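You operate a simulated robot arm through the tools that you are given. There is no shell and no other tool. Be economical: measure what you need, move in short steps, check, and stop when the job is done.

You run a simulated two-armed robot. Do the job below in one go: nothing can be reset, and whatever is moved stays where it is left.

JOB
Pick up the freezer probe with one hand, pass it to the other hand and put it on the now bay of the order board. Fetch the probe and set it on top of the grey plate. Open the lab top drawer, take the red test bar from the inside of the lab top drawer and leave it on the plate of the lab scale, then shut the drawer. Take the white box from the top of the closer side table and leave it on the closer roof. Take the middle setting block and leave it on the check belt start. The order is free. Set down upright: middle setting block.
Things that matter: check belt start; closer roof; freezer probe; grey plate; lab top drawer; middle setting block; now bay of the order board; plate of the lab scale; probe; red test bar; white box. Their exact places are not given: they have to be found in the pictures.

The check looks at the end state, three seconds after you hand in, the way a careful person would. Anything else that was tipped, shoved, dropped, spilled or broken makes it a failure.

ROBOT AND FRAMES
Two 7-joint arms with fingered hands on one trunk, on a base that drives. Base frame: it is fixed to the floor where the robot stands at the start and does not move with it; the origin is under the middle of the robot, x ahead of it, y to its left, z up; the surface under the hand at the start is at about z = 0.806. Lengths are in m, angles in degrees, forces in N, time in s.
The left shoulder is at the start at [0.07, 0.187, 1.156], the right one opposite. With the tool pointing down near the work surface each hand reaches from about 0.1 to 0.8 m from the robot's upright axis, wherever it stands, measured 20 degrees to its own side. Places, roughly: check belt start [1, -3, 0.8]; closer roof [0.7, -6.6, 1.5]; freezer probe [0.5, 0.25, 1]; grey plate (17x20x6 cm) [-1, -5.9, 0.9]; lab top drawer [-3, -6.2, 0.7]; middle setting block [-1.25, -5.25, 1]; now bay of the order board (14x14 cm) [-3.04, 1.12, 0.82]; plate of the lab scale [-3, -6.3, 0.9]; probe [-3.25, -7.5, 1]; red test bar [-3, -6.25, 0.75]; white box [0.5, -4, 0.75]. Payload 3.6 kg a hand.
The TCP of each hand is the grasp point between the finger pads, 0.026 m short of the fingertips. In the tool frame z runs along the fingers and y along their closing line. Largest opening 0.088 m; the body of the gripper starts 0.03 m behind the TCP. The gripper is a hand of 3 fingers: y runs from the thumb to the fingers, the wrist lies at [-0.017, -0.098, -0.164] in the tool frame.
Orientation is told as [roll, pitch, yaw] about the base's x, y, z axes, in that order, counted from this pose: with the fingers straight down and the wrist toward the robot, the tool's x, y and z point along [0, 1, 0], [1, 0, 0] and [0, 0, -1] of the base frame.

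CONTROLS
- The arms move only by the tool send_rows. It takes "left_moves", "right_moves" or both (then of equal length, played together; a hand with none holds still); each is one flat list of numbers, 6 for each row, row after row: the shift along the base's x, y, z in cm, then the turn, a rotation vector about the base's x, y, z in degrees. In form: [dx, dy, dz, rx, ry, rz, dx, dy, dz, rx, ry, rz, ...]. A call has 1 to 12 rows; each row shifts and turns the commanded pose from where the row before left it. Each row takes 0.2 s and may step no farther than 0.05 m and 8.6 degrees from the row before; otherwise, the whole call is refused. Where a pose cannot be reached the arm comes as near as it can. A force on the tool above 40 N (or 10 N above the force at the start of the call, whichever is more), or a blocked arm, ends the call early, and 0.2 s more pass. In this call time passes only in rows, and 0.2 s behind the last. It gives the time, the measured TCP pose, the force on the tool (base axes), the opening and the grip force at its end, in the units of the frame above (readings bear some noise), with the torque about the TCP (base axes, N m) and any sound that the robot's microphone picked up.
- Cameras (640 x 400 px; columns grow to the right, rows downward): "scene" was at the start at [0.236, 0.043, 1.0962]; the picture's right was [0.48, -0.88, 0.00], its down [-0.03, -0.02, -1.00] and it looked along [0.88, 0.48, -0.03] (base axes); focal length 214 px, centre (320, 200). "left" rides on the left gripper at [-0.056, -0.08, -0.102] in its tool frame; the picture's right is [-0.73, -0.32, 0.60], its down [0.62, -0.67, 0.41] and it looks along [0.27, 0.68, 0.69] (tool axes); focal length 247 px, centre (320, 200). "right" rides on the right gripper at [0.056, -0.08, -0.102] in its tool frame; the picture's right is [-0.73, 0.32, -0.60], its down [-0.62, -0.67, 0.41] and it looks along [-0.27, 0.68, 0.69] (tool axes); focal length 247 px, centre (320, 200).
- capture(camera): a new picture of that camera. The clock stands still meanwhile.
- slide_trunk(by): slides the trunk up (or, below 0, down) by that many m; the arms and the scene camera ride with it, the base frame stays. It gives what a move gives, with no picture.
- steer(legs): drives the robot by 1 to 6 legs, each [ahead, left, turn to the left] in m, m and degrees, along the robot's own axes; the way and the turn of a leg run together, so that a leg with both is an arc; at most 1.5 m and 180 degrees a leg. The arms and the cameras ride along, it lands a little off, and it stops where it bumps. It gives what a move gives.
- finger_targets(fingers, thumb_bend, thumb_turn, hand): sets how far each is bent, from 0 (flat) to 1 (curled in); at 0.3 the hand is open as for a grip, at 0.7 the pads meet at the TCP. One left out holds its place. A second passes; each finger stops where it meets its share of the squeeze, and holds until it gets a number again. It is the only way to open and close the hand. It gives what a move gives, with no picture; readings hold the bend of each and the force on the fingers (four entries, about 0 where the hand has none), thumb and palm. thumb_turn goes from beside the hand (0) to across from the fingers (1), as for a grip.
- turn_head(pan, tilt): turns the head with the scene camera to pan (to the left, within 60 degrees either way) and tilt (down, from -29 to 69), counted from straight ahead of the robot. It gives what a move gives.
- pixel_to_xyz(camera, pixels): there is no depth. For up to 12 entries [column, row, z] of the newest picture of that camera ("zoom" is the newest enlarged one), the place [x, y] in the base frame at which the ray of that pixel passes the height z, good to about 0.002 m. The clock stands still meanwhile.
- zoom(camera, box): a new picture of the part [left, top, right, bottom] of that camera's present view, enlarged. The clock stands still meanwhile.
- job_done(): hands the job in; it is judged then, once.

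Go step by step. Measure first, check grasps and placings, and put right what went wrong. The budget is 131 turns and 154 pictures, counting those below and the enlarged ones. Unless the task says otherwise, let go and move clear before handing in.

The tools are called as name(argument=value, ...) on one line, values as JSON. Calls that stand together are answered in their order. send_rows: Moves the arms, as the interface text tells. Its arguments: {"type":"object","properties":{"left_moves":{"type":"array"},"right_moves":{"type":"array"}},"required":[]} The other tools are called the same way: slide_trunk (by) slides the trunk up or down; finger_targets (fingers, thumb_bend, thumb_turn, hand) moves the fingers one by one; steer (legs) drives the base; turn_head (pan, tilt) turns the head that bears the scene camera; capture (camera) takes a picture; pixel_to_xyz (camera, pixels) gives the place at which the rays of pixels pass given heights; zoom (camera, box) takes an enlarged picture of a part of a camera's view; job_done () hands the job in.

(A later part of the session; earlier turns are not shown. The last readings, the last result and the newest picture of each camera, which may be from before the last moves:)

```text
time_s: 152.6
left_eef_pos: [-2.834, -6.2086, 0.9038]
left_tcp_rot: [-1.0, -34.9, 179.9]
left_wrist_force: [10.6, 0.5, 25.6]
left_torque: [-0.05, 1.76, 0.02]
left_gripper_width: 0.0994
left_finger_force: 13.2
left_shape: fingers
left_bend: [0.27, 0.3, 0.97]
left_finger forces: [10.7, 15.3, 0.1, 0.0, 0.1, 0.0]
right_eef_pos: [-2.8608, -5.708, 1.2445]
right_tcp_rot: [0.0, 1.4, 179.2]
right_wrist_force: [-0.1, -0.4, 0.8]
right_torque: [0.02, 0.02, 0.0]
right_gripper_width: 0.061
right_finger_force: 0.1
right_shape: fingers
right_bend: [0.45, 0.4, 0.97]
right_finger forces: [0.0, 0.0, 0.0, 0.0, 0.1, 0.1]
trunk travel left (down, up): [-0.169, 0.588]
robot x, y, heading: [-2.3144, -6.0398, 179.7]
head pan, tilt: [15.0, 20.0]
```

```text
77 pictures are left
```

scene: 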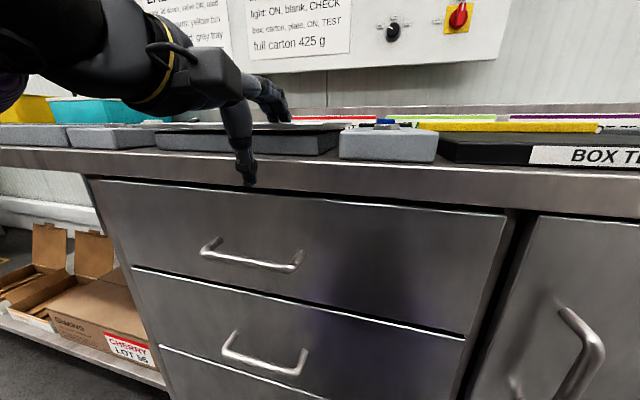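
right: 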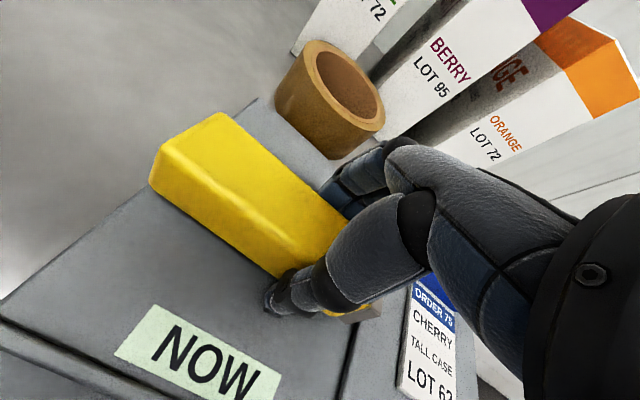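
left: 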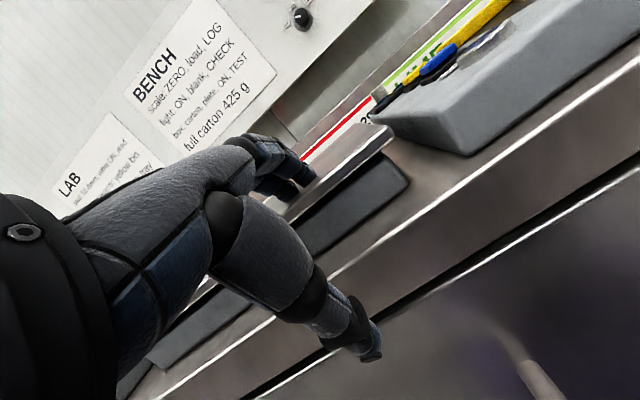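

My left fingers caught on the scale plate's front edge while lowering. I lift off gently, back the base 0.16 m, then continue lowering.

send_rows(left_moves=[0, 0, 2, 0, 0, 0, 0, 0, 3, 0, 0, 0])

steer(legs=[[-0.16, 0, 0]])

slide_trunk(by=-0.16)

capture(camera="scene")

capture(camera="left")

```text
time_s: 153.2
left_eef_pos: [-2.8425, -6.2083, 0.948]
left_tcp_rot: [-1.0, -33.8, 179.8]
left_wrist_force: [0.5, -0.6, 0.3]
left_torque: [-0.01, -0.01, -0.01]
left_gripper_width: 0.0886
left_finger_force: 0.0
left_shape: fingers
left_bend: [0.3, 0.3, 0.97]
left_finger forces: [0.0, 0.0, 0.0, 0.1, 0.0, 0.1]
left hand out of reach, approached as far as the arm can: row 1
right_eef_pos: [-2.8647, -5.7072, 1.242]
right_tcp_rot: [0.1, 1.6, 179.3]
right_wrist_force: [0.1, 0.3, 0.8]
right_torque: [0.01, -0.02, 0.02]
right_gripper_width: 0.0609
right_finger_force: 0.0
right_shape: fingers
right_bend: [0.45, 0.4, 0.97]
right_finger forces: [0.1, 0.0, 0.1, 0.0, 0.1, 0.0]
trunk travel left (down, up): [-0.169, 0.588]
robot x, y, heading: [-2.3193, -6.0445, 180.0]
head pan, tilt: [15.0, 20.0]
```

```text
time_s: 154.6
left_eef_pos: [-2.6775, -6.2101, 0.9494]
left_tcp_rot: [-1.0, -34.0, 180.0]
left_wrist_force: [0.1, 0.2, 0.8]
left_torque: [0.02, 0.0, -0.02]
left_gripper_width: 0.0884
left_finger_force: 0.0
left_shape: fingers
left_bend: [0.3, 0.3, 0.97]
left_finger forces: [0.1, 0.1, 0.1, 0.0, 0.1, 0.0]
right_eef_pos: [-2.7023, -5.7106, 1.2435]
right_tcp_rot: [0.0, 1.5, 179.4]
right_wrist_force: [-0.2, -0.4, 0.3]
right_torque: [-0.02, 0.02, 0.01]
right_gripper_width: 0.0609
right_finger_force: 0.1
right_shape: fingers
right_bend: [0.45, 0.4, 0.97]
right_finger forces: [0.0, 0.0, 0.1, 0.1, 0.0, 0.0]
trunk travel left (down, up): [-0.169, 0.588]
robot x, y, heading: [-2.1517, -6.0401, -179.9]
head pan, tilt: [15.0, 20.0]
```

```text
time_s: 156.4
left_eef_pos: [-2.7291, -6.2102, 0.7024]
left_tcp_rot: [-1.0, -21.8, -180.0]
left_wrist_force: [0.6, 0.0, 0.3]
left_torque: [0.02, -0.01, 0.0]
left_gripper_width: 0.0886
left_finger_force: 0.0
left_shape: fingers
left_bend: [0.3, 0.3, 0.97]
left_finger forces: [0.0, 0.0, 0.0, 0.0, 0.1, 0.1]
right_eef_pos: [-2.7039, -5.7119, 1.0835]
right_tcp_rot: [-0.1, 1.6, 179.5]
right_wrist_force: [-1.1, -0.6, 0.4]
right_torque: [0.0, 0.04, 0.02]
right_gripper_width: 0.061
right_finger_force: 0.1
right_shape: fingers
right_bend: [0.45, 0.4, 0.97]
right_finger forces: [0.1, 0.0, 0.0, 0.1, 0.0, 0.0]
trunk travel left (down, up): [-0.009, 0.748]
robot x, y, heading: [-2.1513, -6.0488, -179.9]
head pan, tilt: [15.0, 20.0]
```

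```text
76 pictures are left
```

scene: 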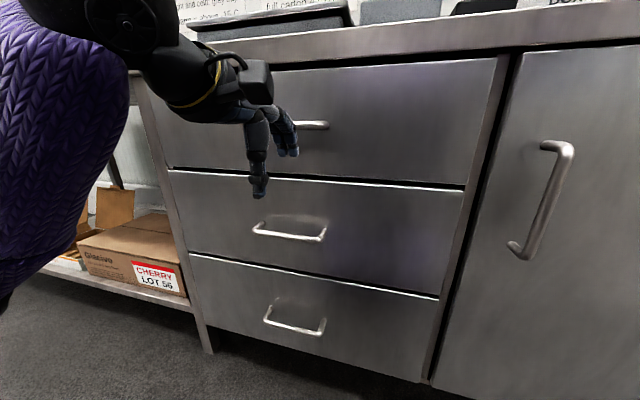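

```text
75 pictures are left
```

left: 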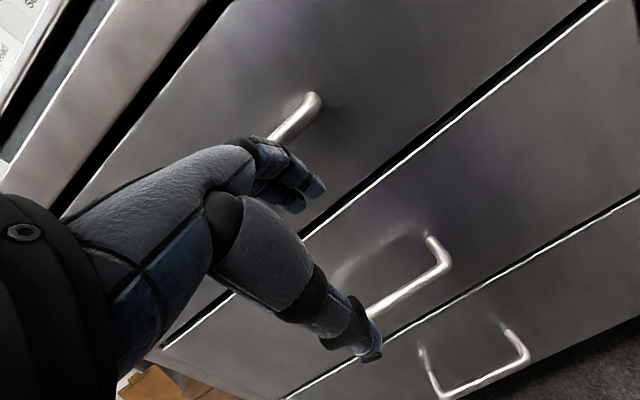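

pixel_to_xyz(camera="scene", pixels=[[328, 126, 0.84], [328, 126, 0.75], [328, 126, 0.74], [328, 126, 0.73], [328, 126, 0.72]])

pixel_to_xyz(camera="left", pixels=[[314, 104, 0.75], [314, 104, 0.74], [314, 104, 0.73], [314, 104, 0.72], [275, 138, 0.73]])

```text
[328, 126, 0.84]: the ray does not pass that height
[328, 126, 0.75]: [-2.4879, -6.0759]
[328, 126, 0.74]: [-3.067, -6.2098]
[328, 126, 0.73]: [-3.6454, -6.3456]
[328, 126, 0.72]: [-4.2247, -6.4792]
```

```text
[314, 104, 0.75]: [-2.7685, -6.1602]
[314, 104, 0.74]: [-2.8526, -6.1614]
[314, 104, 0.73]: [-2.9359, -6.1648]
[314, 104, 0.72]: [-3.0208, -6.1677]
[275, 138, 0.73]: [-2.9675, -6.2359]
```

The bar is at ≈(-2.86, -6.235, 0.74). I narrow the fingers, pitch to about -45 and go to a pre-grasp above-front of it.

finger_targets(hand="left", fingers=0.5, thumb_bend=0.33)

send_rows(left_moves=[0, -0.8, 3, 0, 7.5, 0, -1, -0.8, 3.5, 0, 7.5, 0, -2, -0.9, 3, 0, 7.5, 0, -4, 0, 0, 0, 0, 0])

capture(camera="scene")

capture(camera="left")

```text
time_s: 157.4
left_eef_pos: [-2.7313, -6.2086, 0.7012]
left_tcp_rot: [-1.0, -21.8, -180.0]
left_wrist_force: [0.0, -0.9, -1.3]
left_torque: [-0.02, -0.02, 0.04]
left_gripper_width: 0.0638
left_finger_force: 0.1
left_shape: fingers
left_bend: [0.5, 0.33, 0.97]
left_finger forces: [0.0, 0.1, 0.0, 0.1, 0.1, 0.0]
right_eef_pos: [-2.7037, -5.7115, 1.082]
right_tcp_rot: [0.0, 1.6, 179.4]
right_wrist_force: [0.4, -0.5, 0.6]
right_torque: [0.01, 0.02, -0.01]
right_gripper_width: 0.061
right_finger_force: 0.0
right_shape: fingers
right_bend: [0.45, 0.4, 0.97]
right_finger forces: [0.0, 0.0, 0.0, 0.0, 0.0, 0.0]
trunk travel left (down, up): [-0.009, 0.748]
robot x, y, heading: [-2.1548, -6.0424, -179.6]
head pan, tilt: [15.0, 20.0]
```

```text
time_s: 158.5
left_eef_pos: [-2.8105, -6.2271, 0.7994]
left_tcp_rot: [-1.3, -44.8, 179.8]
left_wrist_force: [30.5, -2.5, 2.4]
left_torque: [-0.02, -0.11, 0.34]
left_gripper_width: 0.0471
left_finger_force: 15.6
left_shape: fingers
left_bend: [0.62, 0.32, 0.97]
left_finger forces: [1.9, 27.5, 0.1, 0.0, 1.9, 0.0]
left hand out of reach, approached as far as the arm can: row 1, 2
right_eef_pos: [-2.7009, -5.7112, 1.0847]
right_tcp_rot: [-0.1, 1.5, 179.6]
right_wrist_force: [-0.4, 0.2, -0.1]
right_torque: [-0.02, 0.01, -0.01]
right_gripper_width: 0.061
right_finger_force: 0.1
right_shape: fingers
right_bend: [0.45, 0.4, 0.97]
right_finger forces: [0.0, 0.0, 0.1, 0.1, 0.0, 0.1]
trunk travel left (down, up): [-0.009, 0.748]
robot x, y, heading: [-2.1531, -6.0452, -179.5]
head pan, tilt: [15.0, 20.0]
stopped in row 4 (left hand): the force on the tool passed its limit at 47 N (the readings are from after the stop); the commanded pose is now the measured one
```

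```text
74 pictures are left
```

scene: 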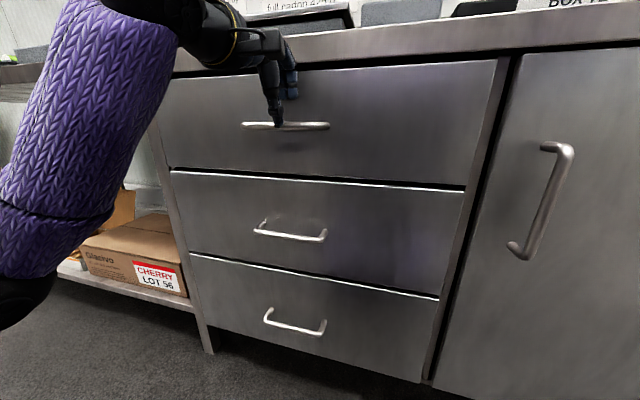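

```text
73 pictures are left
```

left: 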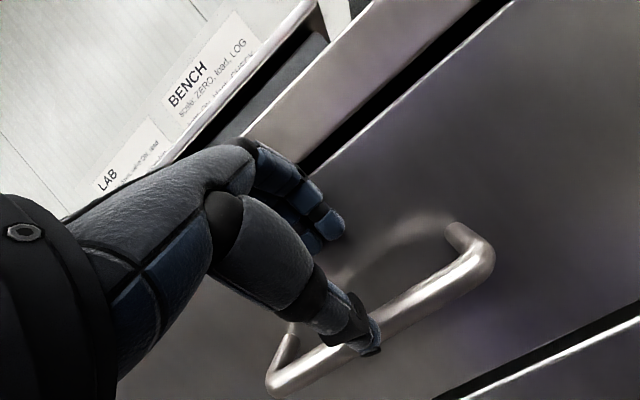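

The finger knuckles pressed on the bench lip (edge ≈ x -2.84, so the bar is at ≈(-2.825, -6.235, 0.744)). I back the base 6 cm, go lower and flatter.

steer(legs=[[-0.07, 0, 0]])

send_rows(left_moves=[0, 0, -2, 0, 5, 0, 0, 0, -2, 0, 5, 0, 0, 0, -1, 0, 5, 0])

finger_targets(hand="left", fingers=0.45, thumb_bend=0.3)

capture(camera="left")

capture(camera="scene")

```text
time_s: 159.5
left_eef_pos: [-2.7435, -6.2274, 0.7967]
left_tcp_rot: [-1.1, -44.7, 179.8]
left_wrist_force: [0.5, -0.1, 0.5]
left_torque: [-0.03, 0.0, 0.01]
left_gripper_width: 0.0635
left_finger_force: 0.0
left_shape: fingers
left_bend: [0.5, 0.33, 0.98]
left_finger forces: [0.0, 0.0, 0.1, 0.0, 0.1, 0.0]
right_eef_pos: [-2.6318, -5.7112, 1.083]
right_tcp_rot: [0.1, 1.6, 179.3]
right_wrist_force: [0.2, -0.2, 0.5]
right_torque: [0.0, 0.02, -0.02]
right_gripper_width: 0.061
right_finger_force: 0.1
right_shape: fingers
right_bend: [0.45, 0.4, 0.97]
right_finger forces: [0.1, 0.0, 0.0, 0.1, 0.0, 0.1]
trunk travel left (down, up): [-0.009, 0.748]
robot x, y, heading: [-2.0848, -6.0444, -180.1]
head pan, tilt: [15.0, 20.0]
```

```text
time_s: 160.3
left_eef_pos: [-2.7448, -6.227, 0.7468]
left_tcp_rot: [-1.0, -59.7, 179.7]
left_wrist_force: [-0.4, -0.2, 0.0]
left_torque: [0.01, 0.03, -0.01]
left_gripper_width: 0.0637
left_finger_force: 0.0
left_shape: fingers
left_bend: [0.5, 0.33, 0.98]
left_finger forces: [0.0, 0.0, 0.1, 0.1, 0.1, 0.1]
right_eef_pos: [-2.6329, -5.7116, 1.0835]
right_tcp_rot: [0.0, 1.5, 179.4]
right_wrist_force: [-0.4, 0.5, 0.1]
right_torque: [-0.01, -0.01, -0.01]
right_gripper_width: 0.0613
right_finger_force: 0.0
right_shape: fingers
right_bend: [0.45, 0.4, 0.97]
right_finger forces: [0.0, 0.1, 0.0, 0.0, 0.0, 0.0]
trunk travel left (down, up): [-0.009, 0.748]
robot x, y, heading: [-2.0834, -6.0448, -180.0]
head pan, tilt: [15.0, 20.0]
```

```text
time_s: 161.3
left_eef_pos: [-2.743, -6.2279, 0.7461]
left_tcp_rot: [-0.9, -59.6, 179.8]
left_wrist_force: [0.6, -0.6, -0.6]
left_torque: [0.04, 0.0, 0.02]
left_gripper_width: 0.0714
left_finger_force: 0.0
left_shape: fingers
left_bend: [0.45, 0.3, 0.98]
left_finger forces: [0.0, 0.0, 0.0, 0.0, 0.1, 0.0]
right_eef_pos: [-2.6334, -5.711, 1.0831]
right_tcp_rot: [0.0, 1.6, 179.4]
right_wrist_force: [-0.5, 0.1, 0.5]
right_torque: [0.02, 0.0, 0.03]
right_gripper_width: 0.0612
right_finger_force: 0.0
right_shape: fingers
right_bend: [0.45, 0.4, 0.97]
right_finger forces: [0.0, 0.1, 0.0, 0.1, 0.0, 0.0]
trunk travel left (down, up): [-0.009, 0.748]
robot x, y, heading: [-2.082, -6.0455, -179.9]
head pan, tilt: [15.0, 20.0]
```

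```text
72 pictures are left
```

left: 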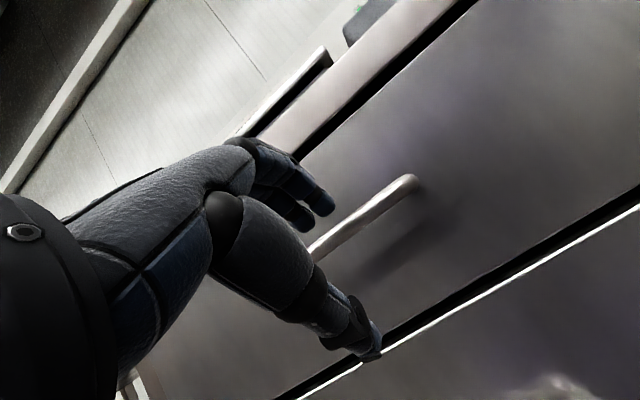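

```text
71 pictures are left
```

scene: 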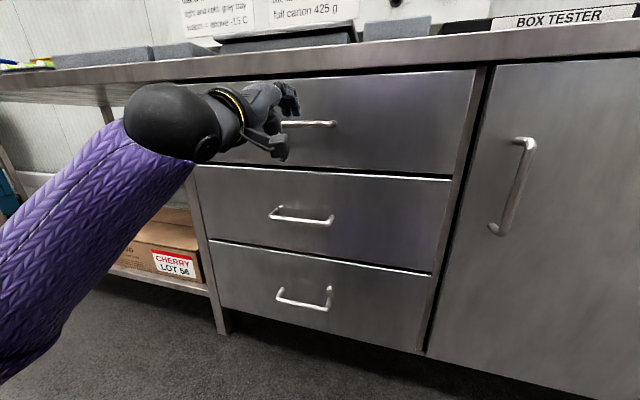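

The hand now straddles the bar: fingers above at (310,200), thumb below at (365,350). Advance 7.5 cm and close.

send_rows(left_moves=[-3, 0, 0, 0, 0, 0, -2.5, 0, 0, 0, 0, 0, -1.7, 0, 0, 0, 0, 0])

finger_targets(hand="left", fingers=0.8, thumb_bend=0.7)

capture(camera="left")

```text
time_s: 162.1
left_eef_pos: [-2.8029, -6.2284, 0.7585]
left_tcp_rot: [-1.3, -61.3, 179.9]
left_wrist_force: [30.5, -2.4, 4.7]
left_torque: [-0.07, 0.34, 0.42]
left_gripper_width: 0.0584
left_finger_force: 15.4
left_shape: fingers
left_bend: [0.53, 0.3, 0.98]
left_finger forces: [0.1, 30.7, 0.0, 0.0, 0.0, 0.0]
right_eef_pos: [-2.629, -5.7122, 1.0846]
right_tcp_rot: [-0.1, 1.5, 179.5]
right_wrist_force: [-0.4, 0.5, -0.9]
right_torque: [0.01, 0.02, 0.02]
right_gripper_width: 0.061
right_finger_force: 0.1
right_shape: fingers
right_bend: [0.45, 0.4, 0.97]
right_finger forces: [0.1, 0.0, 0.0, 0.1, 0.0, 0.0]
trunk travel left (down, up): [-0.009, 0.748]
robot x, y, heading: [-2.0835, -6.0425, -179.9]
head pan, tilt: [15.0, 20.0]
stopped in row 3 (left hand): the force on the tool passed its limit at 46 N (the readings are from after the stop); the commanded pose is now the measured one
```

```text
time_s: 163.1
left_eef_pos: [-2.8094, -6.2279, 0.7506]
left_tcp_rot: [-1.0, -60.3, 179.8]
left_wrist_force: [-1.5, 0.2, -11.5]
left_torque: [-0.08, 0.15, 0.01]
left_gripper_width: 0.0018
left_finger_force: 6.3
left_shape: fingers
left_bend: [0.8, 0.65, 0.97]
left_finger forces: [1.5, 0.5, 0.0, 0.1, 10.4, 0.0]
right_eef_pos: [-2.6343, -5.7116, 1.0833]
right_tcp_rot: [0.0, 1.6, 179.5]
right_wrist_force: [0.0, 0.0, -0.1]
right_torque: [0.0, 0.0, -0.01]
right_gripper_width: 0.0612
right_finger_force: 0.1
right_shape: fingers
right_bend: [0.45, 0.4, 0.97]
right_finger forces: [0.0, 0.1, 0.0, 0.0, 0.1, 0.0]
trunk travel left (down, up): [-0.009, 0.748]
robot x, y, heading: [-2.0786, -6.0415, -180.0]
head pan, tilt: [15.0, 20.0]
```

```text
70 pictures are left
```

left: 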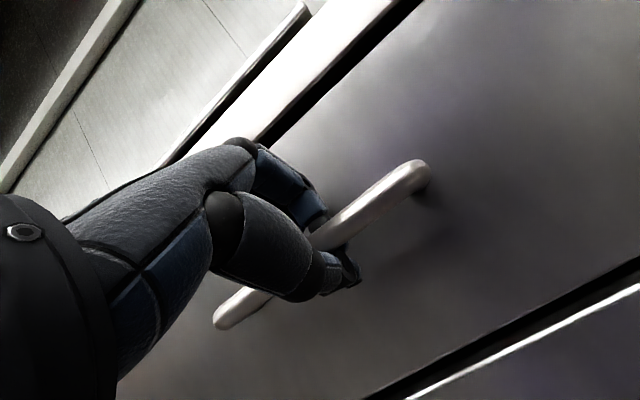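

The fingers are hooked over the bar with the thumb closed below. I pull by driving back 0.25 m.

steer(legs=[[-0.25, 0, 0]])

capture(camera="scene")

```text
time_s: 164.9
left_eef_pos: [-2.5609, -6.2291, 0.7527]
left_tcp_rot: [-1.2, -60.5, 179.9]
left_wrist_force: [1.2, -0.7, -11.8]
left_torque: [-0.07, 0.13, 0.0]
left_gripper_width: 0.0036
left_finger_force: 6.7
left_shape: fingers
left_bend: [0.8, 0.63, 0.97]
left_finger forces: [0.9, 0.3, 0.0, 0.0, 12.1, 0.0]
right_eef_pos: [-2.3867, -5.7128, 1.0818]
right_tcp_rot: [-0.2, 1.7, 179.6]
right_wrist_force: [0.3, 0.2, -0.4]
right_torque: [-0.01, 0.05, 0.01]
right_gripper_width: 0.0613
right_finger_force: 0.1
right_shape: fingers
right_bend: [0.45, 0.4, 0.97]
right_finger forces: [0.0, 0.1, 0.1, 0.1, 0.1, 0.0]
trunk travel left (down, up): [-0.009, 0.748]
robot x, y, heading: [-1.8354, -6.0448, -179.9]
head pan, tilt: [15.0, 20.0]
```

```text
69 pictures are left
```

scene: 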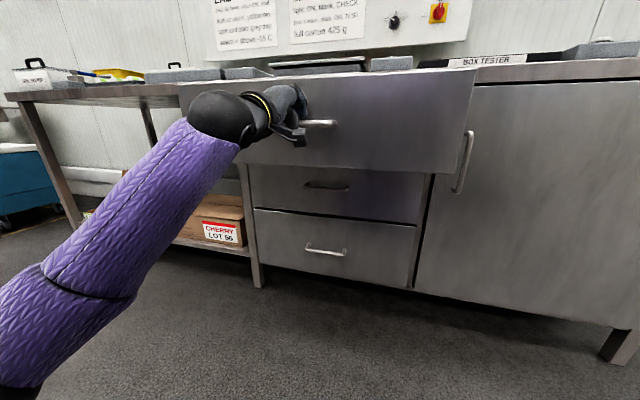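

The drawer followed (≈25 cm open). I release, back away 8 cm, raise the trunk, and look into the drawer.

finger_targets(hand="left", fingers=0.4, thumb_bend=0.3)

steer(legs=[[-0.1, 0, 0]])

slide_trunk(by=0.3)

send_rows(left_moves=[0, 0, 2, 0, -8, 0, 0, 0, 2, 0, -8, 0, 0, 0, 2, 0, -8, 0, 0, 0, 2, 0, -8, 0, 0, 0, 0, 0, -8, 0, 0, 0, 0, 0, -8, 0, 0, 0, 0, 0, -8, 0, 0, 0, 0, 0, -4.5, 0])

turn_head(pan=10, tilt=35)

capture(camera="scene")

```text
time_s: 165.9
left_eef_pos: [-2.5588, -6.2283, 0.7531]
left_tcp_rot: [-1.2, -60.6, 179.9]
left_wrist_force: [-0.9, -0.4, 0.0]
left_torque: [0.02, 0.02, -0.02]
left_gripper_width: 0.077
left_finger_force: 0.0
left_shape: fingers
left_bend: [0.4, 0.3, 0.97]
left_finger forces: [0.0, 0.0, 0.1, 0.1, 0.0, 0.1]
right_eef_pos: [-2.3849, -5.7131, 1.0831]
right_tcp_rot: [0.0, 1.7, 179.6]
right_wrist_force: [-0.8, -0.3, -0.6]
right_torque: [-0.01, -0.02, 0.01]
right_gripper_width: 0.0611
right_finger_force: 0.1
right_shape: fingers
right_bend: [0.45, 0.4, 0.97]
right_finger forces: [0.0, 0.0, 0.0, 0.1, 0.0, 0.0]
trunk travel left (down, up): [-0.009, 0.748]
robot x, y, heading: [-1.835, -6.0429, -179.6]
head pan, tilt: [15.0, 20.0]
```

```text
time_s: 167.0
left_eef_pos: [-2.4565, -6.2274, 0.7538]
left_tcp_rot: [-1.2, -60.6, 179.7]
left_wrist_force: [0.3, -0.1, 0.0]
left_torque: [-0.02, 0.0, 0.0]
left_gripper_width: 0.077
left_finger_force: 0.2
left_shape: fingers
left_bend: [0.4, 0.3, 0.97]
left_finger forces: [0.1, 0.0, 0.0, 0.1, 0.1, 0.0]
right_eef_pos: [-2.2827, -5.7108, 1.0828]
right_tcp_rot: [0.1, 1.6, 179.5]
right_wrist_force: [-0.6, -0.4, 0.4]
right_torque: [0.02, 0.01, 0.01]
right_gripper_width: 0.0609
right_finger_force: 0.1
right_shape: fingers
right_bend: [0.45, 0.4, 0.97]
right_finger forces: [0.0, 0.0, 0.0, 0.0, 0.0, 0.1]
trunk travel left (down, up): [-0.009, 0.748]
robot x, y, heading: [-1.7314, -6.0441, -179.7]
head pan, tilt: [15.0, 20.0]
```

```text
time_s: 170.0
left_eef_pos: [-2.4585, -6.227, 1.0531]
left_tcp_rot: [-1.2, -60.6, 179.7]
left_wrist_force: [0.5, 0.1, 0.1]
left_torque: [0.01, 0.01, -0.01]
left_gripper_width: 0.0771
left_finger_force: 0.0
left_shape: fingers
left_bend: [0.4, 0.3, 0.97]
left_finger forces: [0.0, 0.1, 0.0, 0.0, 0.1, 0.0]
right_eef_pos: [-2.2833, -5.7102, 1.3828]
right_tcp_rot: [0.0, 1.6, 179.5]
right_wrist_force: [-0.4, -0.2, -0.5]
right_torque: [-0.03, -0.01, 0.0]
right_gripper_width: 0.0611
right_finger_force: 0.0
right_shape: fingers
right_bend: [0.45, 0.4, 0.97]
right_finger forces: [0.0, 0.0, 0.0, 0.0, 0.1, 0.1]
trunk travel left (down, up): [-0.309, 0.448]
robot x, y, heading: [-1.7357, -6.0434, -180.0]
head pan, tilt: [15.0, 20.0]
```

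```text
time_s: 171.8
left_eef_pos: [-2.4572, -6.2259, 1.1345]
left_tcp_rot: [-1.4, 0.0, 179.9]
left_wrist_force: [-0.3, -0.6, -0.4]
left_torque: [-0.02, -0.04, 0.01]
left_gripper_width: 0.0773
left_finger_force: 0.1
left_shape: fingers
left_bend: [0.4, 0.3, 0.97]
left_finger forces: [0.0, 0.0, 0.0, 0.1, 0.0, 0.0]
right_eef_pos: [-2.2836, -5.7099, 1.3828]
right_tcp_rot: [0.1, 1.6, 179.5]
right_wrist_force: [0.4, 0.0, 0.1]
right_torque: [0.03, -0.04, 0.03]
right_gripper_width: 0.0609
right_finger_force: 0.1
right_shape: fingers
right_bend: [0.45, 0.4, 0.97]
right_finger forces: [0.0, 0.0, 0.0, 0.0, 0.1, 0.0]
trunk travel left (down, up): [-0.309, 0.448]
robot x, y, heading: [-1.731, -6.0435, -179.9]
head pan, tilt: [15.0, 20.0]
```

```text
time_s: 172.6
left_eef_pos: [-2.4582, -6.2267, 1.1332]
left_tcp_rot: [-1.4, -0.2, 179.8]
left_wrist_force: [0.0, -0.4, -0.9]
left_torque: [-0.03, 0.0, 0.02]
left_gripper_width: 0.0775
left_finger_force: 0.1
left_shape: fingers
left_bend: [0.4, 0.3, 0.97]
left_finger forces: [0.0, 0.0, 0.0, 0.0, 0.0, 0.1]
right_eef_pos: [-2.2834, -5.7104, 1.3834]
right_tcp_rot: [0.0, 1.6, 179.5]
right_wrist_force: [0.6, -0.5, -0.2]
right_torque: [0.0, -0.03, -0.02]
right_gripper_width: 0.0611
right_finger_force: 0.0
right_shape: fingers
right_bend: [0.45, 0.4, 0.97]
right_finger forces: [0.0, 0.0, 0.0, 0.0, 0.0, 0.1]
trunk travel left (down, up): [-0.309, 0.448]
robot x, y, heading: [-1.7362, -6.0413, -179.8]
head pan, tilt: [10.0, 35.0]
```

```text
68 pictures are left
```

scene: 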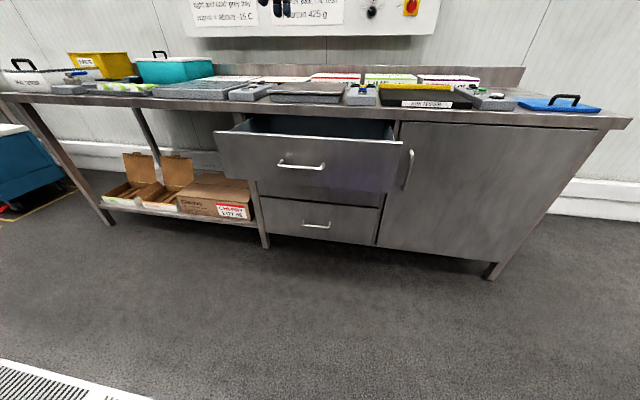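

The drawer is open. I drive 0.5 m forward and look down into it.

steer(legs=[[0.5, 0, 0]])

turn_head(pan=20, tilt=55)

capture(camera="scene")

capture(camera="left")

```text
time_s: 175.5
left_eef_pos: [-2.9483, -6.2225, 1.1328]
left_tcp_rot: [-1.5, -0.1, 179.6]
left_wrist_force: [-0.5, 0.1, -1.0]
left_torque: [0.02, -0.04, -0.02]
left_gripper_width: 0.0773
left_finger_force: 0.0
left_shape: fingers
left_bend: [0.4, 0.3, 0.97]
left_finger forces: [0.0, 0.0, 0.0, 0.0, 0.0, 0.1]
right_eef_pos: [-2.7704, -5.7055, 1.3832]
right_tcp_rot: [0.0, 1.5, 179.2]
right_wrist_force: [0.3, -0.2, -1.0]
right_torque: [0.01, 0.03, 0.02]
right_gripper_width: 0.0611
right_finger_force: 0.0
right_shape: fingers
right_bend: [0.45, 0.4, 0.97]
right_finger forces: [0.1, 0.0, 0.0, 0.0, 0.1, 0.0]
trunk travel left (down, up): [-0.309, 0.448]
robot x, y, heading: [-2.2241, -6.0419, 179.7]
head pan, tilt: [10.0, 35.0]
```

```text
time_s: 176.3
left_eef_pos: [-2.9478, -6.2227, 1.1333]
left_tcp_rot: [-1.5, -0.1, 179.6]
left_wrist_force: [0.2, 0.3, -0.1]
left_torque: [0.03, -0.01, -0.03]
left_gripper_width: 0.0776
left_finger_force: 0.2
left_shape: fingers
left_bend: [0.4, 0.3, 0.97]
left_finger forces: [0.0, 0.0, 0.1, 0.0, 0.0, 0.0]
right_eef_pos: [-2.7707, -5.7073, 1.3824]
right_tcp_rot: [0.0, 1.6, 179.2]
right_wrist_force: [0.0, 0.0, -0.6]
right_torque: [0.0, 0.03, -0.02]
right_gripper_width: 0.0609
right_finger_force: 0.0
right_shape: fingers
right_bend: [0.45, 0.4, 0.97]
right_finger forces: [0.0, 0.0, 0.0, 0.0, 0.1, 0.1]
trunk travel left (down, up): [-0.309, 0.448]
robot x, y, heading: [-2.2219, -6.0417, 179.9]
head pan, tilt: [20.0, 55.0]
```

```text
67 pictures are left
```

scene: 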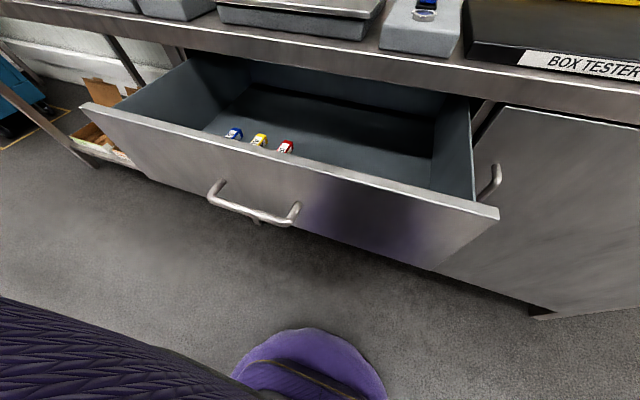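

```text
66 pictures are left
```

left: 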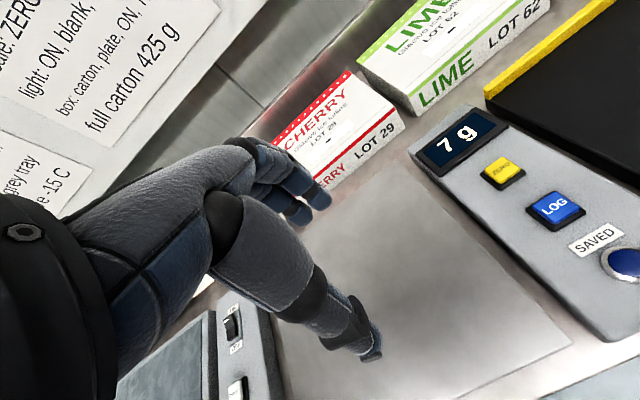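

Three bars are near the drawer front; the red one is at (286,147). I raise the trunk for a steeper view.

slide_trunk(by=0.25)

turn_head(pan=20, tilt=62)

zoom(camera="scene", box=[190, 60, 450, 240])

```text
time_s: 178.9
left_eef_pos: [-2.9309, -6.2224, 1.4152]
left_tcp_rot: [-1.4, -2.7, 179.7]
left_wrist_force: [0.0, -0.1, -0.7]
left_torque: [0.02, 0.02, 0.0]
left_gripper_width: 0.0773
left_finger_force: 0.0
left_shape: fingers
left_bend: [0.4, 0.3, 0.97]
left_finger forces: [0.2, 0.0, 0.0, 0.0, 0.0, 0.1]
right_eef_pos: [-2.7701, -5.7064, 1.6333]
right_tcp_rot: [0.0, 1.5, 179.1]
right_wrist_force: [1.1, 0.8, 0.6]
right_torque: [0.02, 0.0, -0.01]
right_gripper_width: 0.061
right_finger_force: 0.0
right_shape: fingers
right_bend: [0.45, 0.4, 0.97]
right_finger forces: [0.0, 0.0, 0.0, 0.0, 0.0, 0.0]
trunk travel left (down, up): [-0.559, 0.198]
robot x, y, heading: [-2.2217, -6.0421, 179.9]
head pan, tilt: [20.0, 55.0]
```

```text
time_s: 179.6
left_eef_pos: [-2.9318, -6.2225, 1.4155]
left_tcp_rot: [-1.4, -2.8, 179.5]
left_wrist_force: [0.6, 0.1, 0.0]
left_torque: [-0.01, 0.01, 0.01]
left_gripper_width: 0.0774
left_finger_force: 0.1
left_shape: fingers
left_bend: [0.4, 0.3, 0.97]
left_finger forces: [0.0, 0.1, 0.0, 0.0, 0.1, 0.0]
right_eef_pos: [-2.7697, -5.7069, 1.6336]
right_tcp_rot: [0.0, 1.5, 179.2]
right_wrist_force: [-0.7, -0.2, -1.4]
right_torque: [0.0, 0.0, 0.0]
right_gripper_width: 0.0609
right_finger_force: 0.1
right_shape: fingers
right_bend: [0.45, 0.4, 0.97]
right_finger forces: [0.0, 0.1, 0.0, 0.0, 0.0, 0.1]
trunk travel left (down, up): [-0.559, 0.198]
robot x, y, heading: [-2.2189, -6.0436, 179.6]
head pan, tilt: [20.0, 62.0]
```

```text
2.22 times, centred on (320, 150) of scene
```

zoom: 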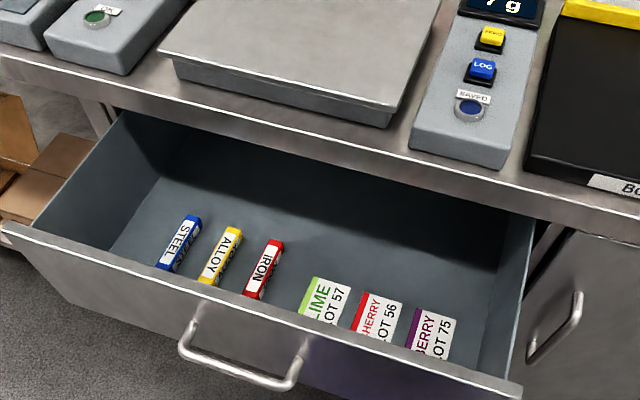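

pixel_to_xyz(camera="zoom", pixels=[[268, 240, 0.72], [284, 243, 0.72], [243, 290, 0.72], [262, 298, 0.72], [268, 240, 0.75], [284, 243, 0.75], [243, 290, 0.75], [262, 298, 0.75], [240, 229, 0.72], [215, 284, 0.72], [250, 318, 0.8], [400, 120, 0.9]])

pixel_to_xyz(camera="zoom", pixels=[[400, 100, 0.9], [440, 0, 0.9], [228, 0, 0.9], [160, 48, 0.9], [400, 100, 0.92], [160, 48, 0.92], [0, 225, 0.8], [522, 393, 0.8], [410, 150, 0.855], [305, 300, 0.72], [345, 325, 0.72]])

```text
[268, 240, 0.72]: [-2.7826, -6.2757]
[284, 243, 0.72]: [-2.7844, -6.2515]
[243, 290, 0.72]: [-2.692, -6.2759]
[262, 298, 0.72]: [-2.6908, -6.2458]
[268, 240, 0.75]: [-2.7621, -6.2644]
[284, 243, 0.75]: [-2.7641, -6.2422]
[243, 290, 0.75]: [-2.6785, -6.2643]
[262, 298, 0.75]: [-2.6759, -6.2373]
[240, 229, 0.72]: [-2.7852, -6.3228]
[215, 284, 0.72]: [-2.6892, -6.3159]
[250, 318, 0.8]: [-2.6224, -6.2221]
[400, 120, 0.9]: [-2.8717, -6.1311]
```

```text
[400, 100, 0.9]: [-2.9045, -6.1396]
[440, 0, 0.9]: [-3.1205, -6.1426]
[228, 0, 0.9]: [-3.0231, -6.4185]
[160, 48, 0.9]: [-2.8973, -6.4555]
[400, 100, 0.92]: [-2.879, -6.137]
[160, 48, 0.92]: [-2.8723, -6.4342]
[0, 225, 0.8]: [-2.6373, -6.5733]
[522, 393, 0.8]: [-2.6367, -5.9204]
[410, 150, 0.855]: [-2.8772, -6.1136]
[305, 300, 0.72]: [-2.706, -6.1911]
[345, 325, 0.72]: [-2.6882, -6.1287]
```

The red IRON bar lies along x, centre ≈(-2.735, -6.262), ≈9 cm long, 2.5 cm wide. I bring the left hand over it, yawed 90° so it closes across the bar, with a narrower opening.

send_rows(left_moves=[2, 0, 0, 1.4, 2.8, -8.2, 2, 0, 0, 0, 0, -8.2, 2, 0, 0, 0, 0, -8.2, 2, 0, 0, 0, 0, -8.2, 2, -0.7, 0, 0, 0, -8.2, 2, -0.7, 0, 0, 0, -8.2, 2, -0.7, 0, 0, 0, -8.2, 2, -0.7, 0, 0, 0, -8.2, 2, -0.7, 0, 0, 0, -8.2, 1, -0.5, 0, 0, 0, -8.2, 0.6, 0, 0, 0, 0, -8])

finger_targets(hand="left", fingers=0.45, thumb_bend=0.45)

slide_trunk(by=-0.3)

capture(camera="left")

capture(camera="scene")

```text
refused: row 1 steps farther than a row can; nothing moved
```

```text
time_s: 180.6
left_eef_pos: [-2.9305, -6.2216, 1.4146]
left_tcp_rot: [-1.4, -2.6, 179.6]
left_wrist_force: [0.0, -0.3, 0.0]
left_torque: [0.01, 0.0, -0.01]
left_gripper_width: 0.0566
left_finger_force: 0.1
left_shape: fingers
left_bend: [0.45, 0.45, 0.97]
left_finger forces: [0.0, 0.1, 0.0, 0.1, 0.1, 0.0]
right_eef_pos: [-2.7702, -5.7066, 1.6336]
right_tcp_rot: [0.1, 1.6, 179.1]
right_wrist_force: [0.0, 0.8, -0.7]
right_torque: [0.0, -0.01, -0.01]
right_gripper_width: 0.0611
right_finger_force: 0.1
right_shape: fingers
right_bend: [0.45, 0.4, 0.97]
right_finger forces: [0.0, 0.0, 0.0, 0.0, 0.0, 0.1]
trunk travel left (down, up): [-0.559, 0.198]
robot x, y, heading: [-2.2228, -6.042, 179.9]
head pan, tilt: [20.0, 62.0]
```

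```text
time_s: 183.6
left_eef_pos: [-2.9315, -6.2219, 1.1158]
left_tcp_rot: [-1.4, -2.6, 179.6]
left_wrist_force: [-0.7, 0.2, 0.1]
left_torque: [0.01, -0.06, -0.01]
left_gripper_width: 0.0565
left_finger_force: 0.1
left_shape: fingers
left_bend: [0.45, 0.45, 0.97]
left_finger forces: [0.0, 0.1, 0.0, 0.0, 0.1, 0.0]
right_eef_pos: [-2.7706, -5.708, 1.3338]
right_tcp_rot: [0.1, 1.4, 179.2]
right_wrist_force: [-0.5, 0.8, 0.7]
right_torque: [0.02, -0.01, 0.01]
right_gripper_width: 0.0613
right_finger_force: 0.1
right_shape: fingers
right_bend: [0.45, 0.4, 0.97]
right_finger forces: [0.0, 0.0, 0.1, 0.0, 0.0, 0.0]
trunk travel left (down, up): [-0.259, 0.498]
robot x, y, heading: [-2.2225, -6.0479, 179.7]
head pan, tilt: [20.0, 62.0]
```

```text
64 pictures are left
```

left: 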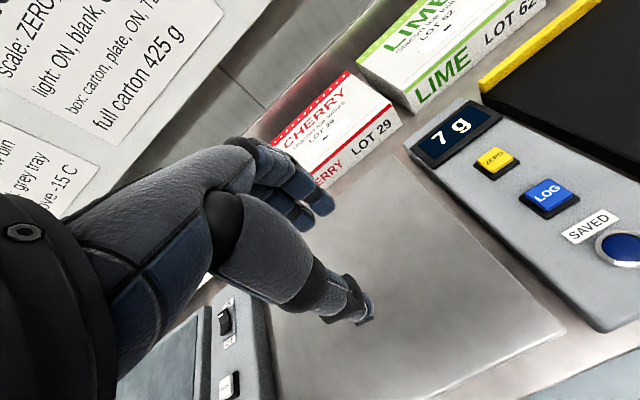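

```text
63 pictures are left
```

scene: 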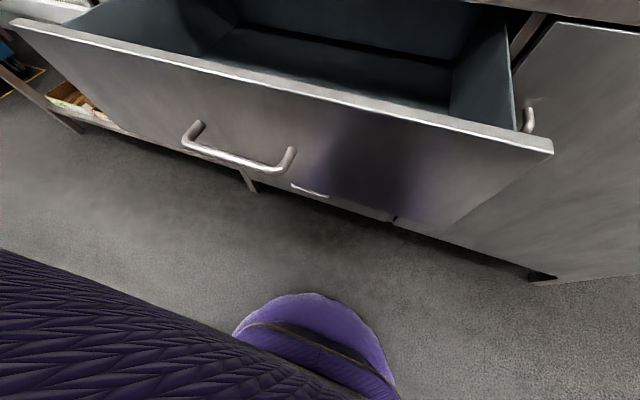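

The row limit refused the combined turn; the hand is now at z 1.116. I send the yaw and shift again with smaller turns, lifted slightly.

send_rows(left_moves=[2, 0, 0, 1.4, 2.8, -7, 2, 0, 0, 0, 0, -8.4, 2, 0, 0, 0, 0, -8.4, 2, 0, 0, 0, 0, -8.4, 2, -0.7, 0, 0, 0, -8.4, 2, -0.7, 0, 0, 0, -8.4, 2, -0.7, 0, 0, 0, -8.4, 2, -0.7, 0, 0, 0, -8.4, 2, -0.7, 0, 0, 0, -8.4, 1, -0.5, 0, 0, 0, -8.4, 0.6, 0, 0, 0, 0, -7])

capture(camera="left")

```text
time_s: 186.0
left_eef_pos: [-2.7361, -6.2619, 1.1159]
left_tcp_rot: [-2.6, -5.6, 89.9]
left_wrist_force: [0.0, 0.7, -0.4]
left_torque: [-0.01, 0.04, 0.03]
left_gripper_width: 0.0567
left_finger_force: 0.0
left_shape: fingers
left_bend: [0.45, 0.45, 0.97]
left_finger forces: [0.1, 0.0, 0.0, 0.0, 0.1, 0.0]
right_eef_pos: [-2.7704, -5.7073, 1.3327]
right_tcp_rot: [0.0, 1.6, 179.2]
right_wrist_force: [-0.8, 0.9, 0.0]
right_torque: [0.02, 0.0, 0.0]
right_gripper_width: 0.0609
right_finger_force: 0.0
right_shape: fingers
right_bend: [0.45, 0.4, 0.97]
right_finger forces: [0.1, 0.0, 0.0, 0.0, 0.0, 0.1]
trunk travel left (down, up): [-0.259, 0.498]
robot x, y, heading: [-2.2219, -6.0417, 179.8]
head pan, tilt: [20.0, 62.0]
```

```text
62 pictures are left
```

left: 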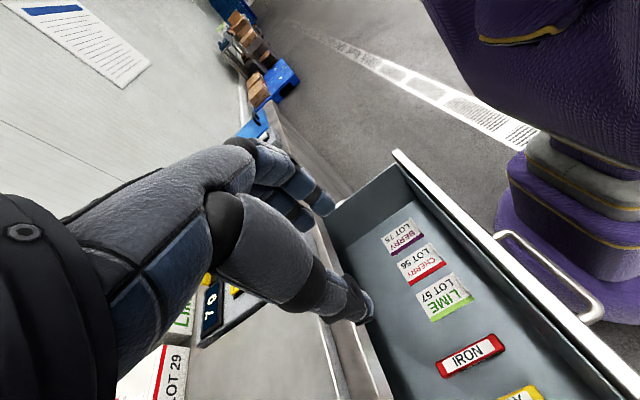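

pixel_to_xyz(camera="left", pixels=[[436, 366, 0.71], [494, 334, 0.71], [505, 349, 0.71], [446, 378, 0.71], [436, 366, 0.73], [494, 334, 0.73], [505, 349, 0.73], [446, 378, 0.73]])

send_rows(left_moves=[0, 0, -4, -2.8, 1.3, 0, 0, 0, -4, -2.8, 1.3, 0, 0, 0, -4, 0, 0, 0, 0, 0, -4, 0, 0, 0, 0, 0, -4, 0, 0, 0])

capture(camera="left")

```text
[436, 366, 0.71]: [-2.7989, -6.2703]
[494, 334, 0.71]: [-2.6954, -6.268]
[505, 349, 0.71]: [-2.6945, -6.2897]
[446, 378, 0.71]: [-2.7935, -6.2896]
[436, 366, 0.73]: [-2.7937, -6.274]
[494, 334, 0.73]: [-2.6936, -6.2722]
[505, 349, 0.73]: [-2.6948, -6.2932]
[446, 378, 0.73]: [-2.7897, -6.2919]
```

```text
time_s: 187.2
left_eef_pos: [-2.7355, -6.2617, 0.9142]
left_tcp_rot: [0.1, -0.1, 89.9]
left_wrist_force: [-0.3, -0.3, 0.4]
left_torque: [0.03, -0.01, 0.01]
left_gripper_width: 0.0564
left_finger_force: 0.1
left_shape: fingers
left_bend: [0.45, 0.45, 0.97]
left_finger forces: [0.0, 0.0, 0.1, 0.1, 0.0, 0.0]
right_eef_pos: [-2.7699, -5.7069, 1.3342]
right_tcp_rot: [-0.2, 1.6, 179.2]
right_wrist_force: [-0.7, -0.1, -0.5]
right_torque: [-0.01, -0.01, 0.0]
right_gripper_width: 0.0612
right_finger_force: 0.1
right_shape: fingers
right_bend: [0.45, 0.4, 0.97]
right_finger forces: [0.0, 0.0, 0.0, 0.0, 0.0, 0.0]
trunk travel left (down, up): [-0.259, 0.498]
robot x, y, heading: [-2.2159, -6.0398, 179.6]
head pan, tilt: [20.0, 62.0]
```

```text
61 pictures are left
```

left: 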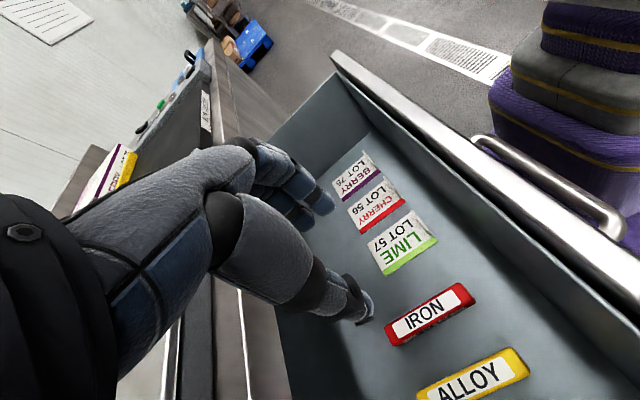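

pixel_to_xyz(camera="left", pixels=[[384, 326, 0.7], [461, 283, 0.7], [475, 300, 0.7], [399, 343, 0.7], [384, 326, 0.72], [461, 283, 0.72], [475, 300, 0.72], [399, 343, 0.72]])

```text
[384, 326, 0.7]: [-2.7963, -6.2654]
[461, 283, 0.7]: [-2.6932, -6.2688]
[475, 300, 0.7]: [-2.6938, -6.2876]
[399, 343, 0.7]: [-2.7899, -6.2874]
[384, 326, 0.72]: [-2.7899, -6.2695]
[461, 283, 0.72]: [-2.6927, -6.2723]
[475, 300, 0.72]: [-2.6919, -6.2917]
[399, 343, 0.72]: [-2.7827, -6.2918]
```

The bar's top is at z≈0.70, centre (-2.743,-6.276). I descend to TCP z≈0.712 in steps and close.

send_rows(left_moves=[-0.7, -1.4, -4, 0, 0, 0, 0, 0, -4, 0, 0, 0, 0, 0, -4, 0, 0, 0, 0, 0, -4, 0, 0, 0, 0, 0, -2.5, 0, 0, 0, 0, 0, -1.7, 0, 0, 0])

capture(camera="left")

```text
time_s: 188.6
left_eef_pos: [-2.7409, -6.2783, 0.7127]
left_tcp_rot: [-0.1, 0.1, 89.9]
left_wrist_force: [0.1, 0.4, -0.5]
left_torque: [0.01, -0.03, 0.0]
left_gripper_width: 0.0567
left_finger_force: 0.1
left_shape: fingers
left_bend: [0.45, 0.45, 0.97]
left_finger forces: [0.0, 0.0, 0.0, 0.0, 0.1, 0.1]
right_eef_pos: [-2.7708, -5.707, 1.3334]
right_tcp_rot: [0.0, 1.6, 179.3]
right_wrist_force: [0.2, 0.4, 0.1]
right_torque: [0.02, 0.04, -0.01]
right_gripper_width: 0.0612
right_finger_force: 0.1
right_shape: fingers
right_bend: [0.45, 0.4, 0.97]
right_finger forces: [0.0, 0.1, 0.0, 0.1, 0.0, 0.0]
trunk travel left (down, up): [-0.259, 0.498]
robot x, y, heading: [-2.2195, -6.0449, 179.5]
head pan, tilt: [20.0, 62.0]
```

```text
60 pictures are left
```

left: 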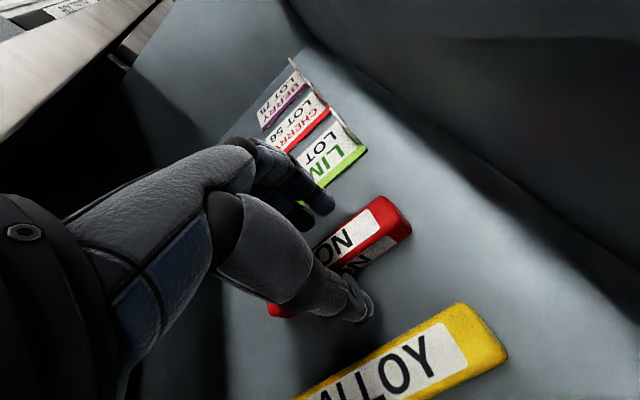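

send_rows(left_moves=[0, 0, -0.5, 0, 0, 0])

finger_targets(hand="left", fingers=0.72, thumb_bend=0.72)

send_rows(left_moves=[0, 0, 2, 0, 0, 0, 0, 0, 3, 0, 0, 0, 0, 0, 4, 0, 0, 0, 0, 0, 4.5, 0, 0, 0, 0, 0, 4.5, 0, 0, 0, 0, 0, 4.5, 0, 0, 0, 0, 0, 4.5, 0, 0, 0])

capture(camera="left")

```text
time_s: 189.0
left_eef_pos: [-2.7426, -6.2771, 0.7076]
left_tcp_rot: [0.0, -0.1, 89.9]
left_wrist_force: [0.5, 0.5, 0.2]
left_torque: [0.0, 0.02, 0.0]
left_gripper_width: 0.0566
left_finger_force: 0.0
left_shape: fingers
left_bend: [0.45, 0.45, 0.97]
left_finger forces: [0.0, 0.0, 0.1, 0.0, 0.0, 0.0]
right_eef_pos: [-2.7709, -5.7068, 1.3333]
right_tcp_rot: [0.0, 1.6, 179.2]
right_wrist_force: [0.5, 0.1, -0.8]
right_torque: [0.0, -0.02, -0.04]
right_gripper_width: 0.0613
right_finger_force: 0.1
right_shape: fingers
right_bend: [0.45, 0.4, 0.97]
right_finger forces: [0.1, 0.0, 0.0, 0.0, 0.0, 0.0]
trunk travel left (down, up): [-0.259, 0.498]
robot x, y, heading: [-2.2244, -6.0426, 179.5]
head pan, tilt: [20.0, 62.0]
```

```text
time_s: 190.0
left_eef_pos: [-2.7427, -6.277, 0.7084]
left_tcp_rot: [0.1, 0.0, 89.9]
left_wrist_force: [0.2, 0.6, 0.0]
left_torque: [-0.03, 0.02, 0.01]
left_gripper_width: 0.0199
left_finger_force: 11.5
left_shape: fingers
left_bend: [0.64, 0.61, 0.97]
left_finger forces: [8.0, 3.2, 0.0, 0.0, 11.5, 0.0]
right_eef_pos: [-2.7701, -5.7062, 1.3335]
right_tcp_rot: [0.1, 1.6, 179.2]
right_wrist_force: [0.1, -0.4, 1.2]
right_torque: [-0.02, -0.02, -0.01]
right_gripper_width: 0.0611
right_finger_force: 0.1
right_shape: fingers
right_bend: [0.45, 0.4, 0.97]
right_finger forces: [0.1, 0.1, 0.0, 0.0, 0.0, 0.0]
trunk travel left (down, up): [-0.259, 0.498]
robot x, y, heading: [-2.2245, -6.0424, 179.5]
head pan, tilt: [20.0, 62.0]
```

```text
time_s: 191.6
left_eef_pos: [-2.7409, -6.2751, 0.9805]
left_tcp_rot: [0.0, 0.0, 90.0]
left_wrist_force: [-0.2, 0.5, -0.5]
left_torque: [0.01, 0.0, 0.03]
left_gripper_width: 0.0197
left_finger_force: 11.7
left_shape: fingers
left_bend: [0.64, 0.61, 0.97]
left_finger forces: [8.0, 3.3, 0.0, 0.0, 11.3, 0.0]
right_eef_pos: [-2.7695, -5.7073, 1.3339]
right_tcp_rot: [0.0, 1.4, 179.2]
right_wrist_force: [0.9, 0.6, -0.2]
right_torque: [-0.01, 0.02, 0.03]
right_gripper_width: 0.061
right_finger_force: 0.1
right_shape: fingers
right_bend: [0.45, 0.4, 0.97]
right_finger forces: [0.1, 0.0, 0.1, 0.1, 0.0, 0.0]
trunk travel left (down, up): [-0.259, 0.498]
robot x, y, heading: [-2.2224, -6.041, 180.0]
head pan, tilt: [20.0, 62.0]
```

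```text
59 pictures are left
```

left: 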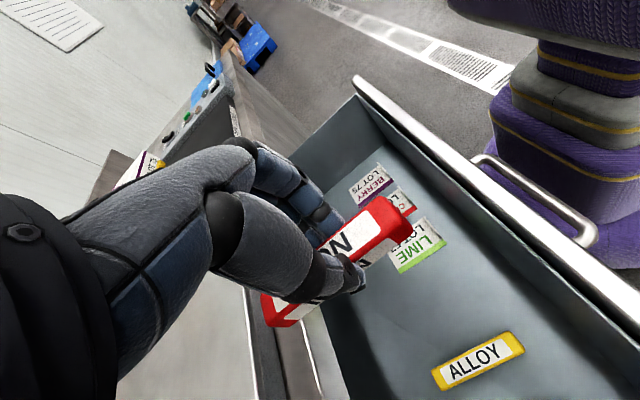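

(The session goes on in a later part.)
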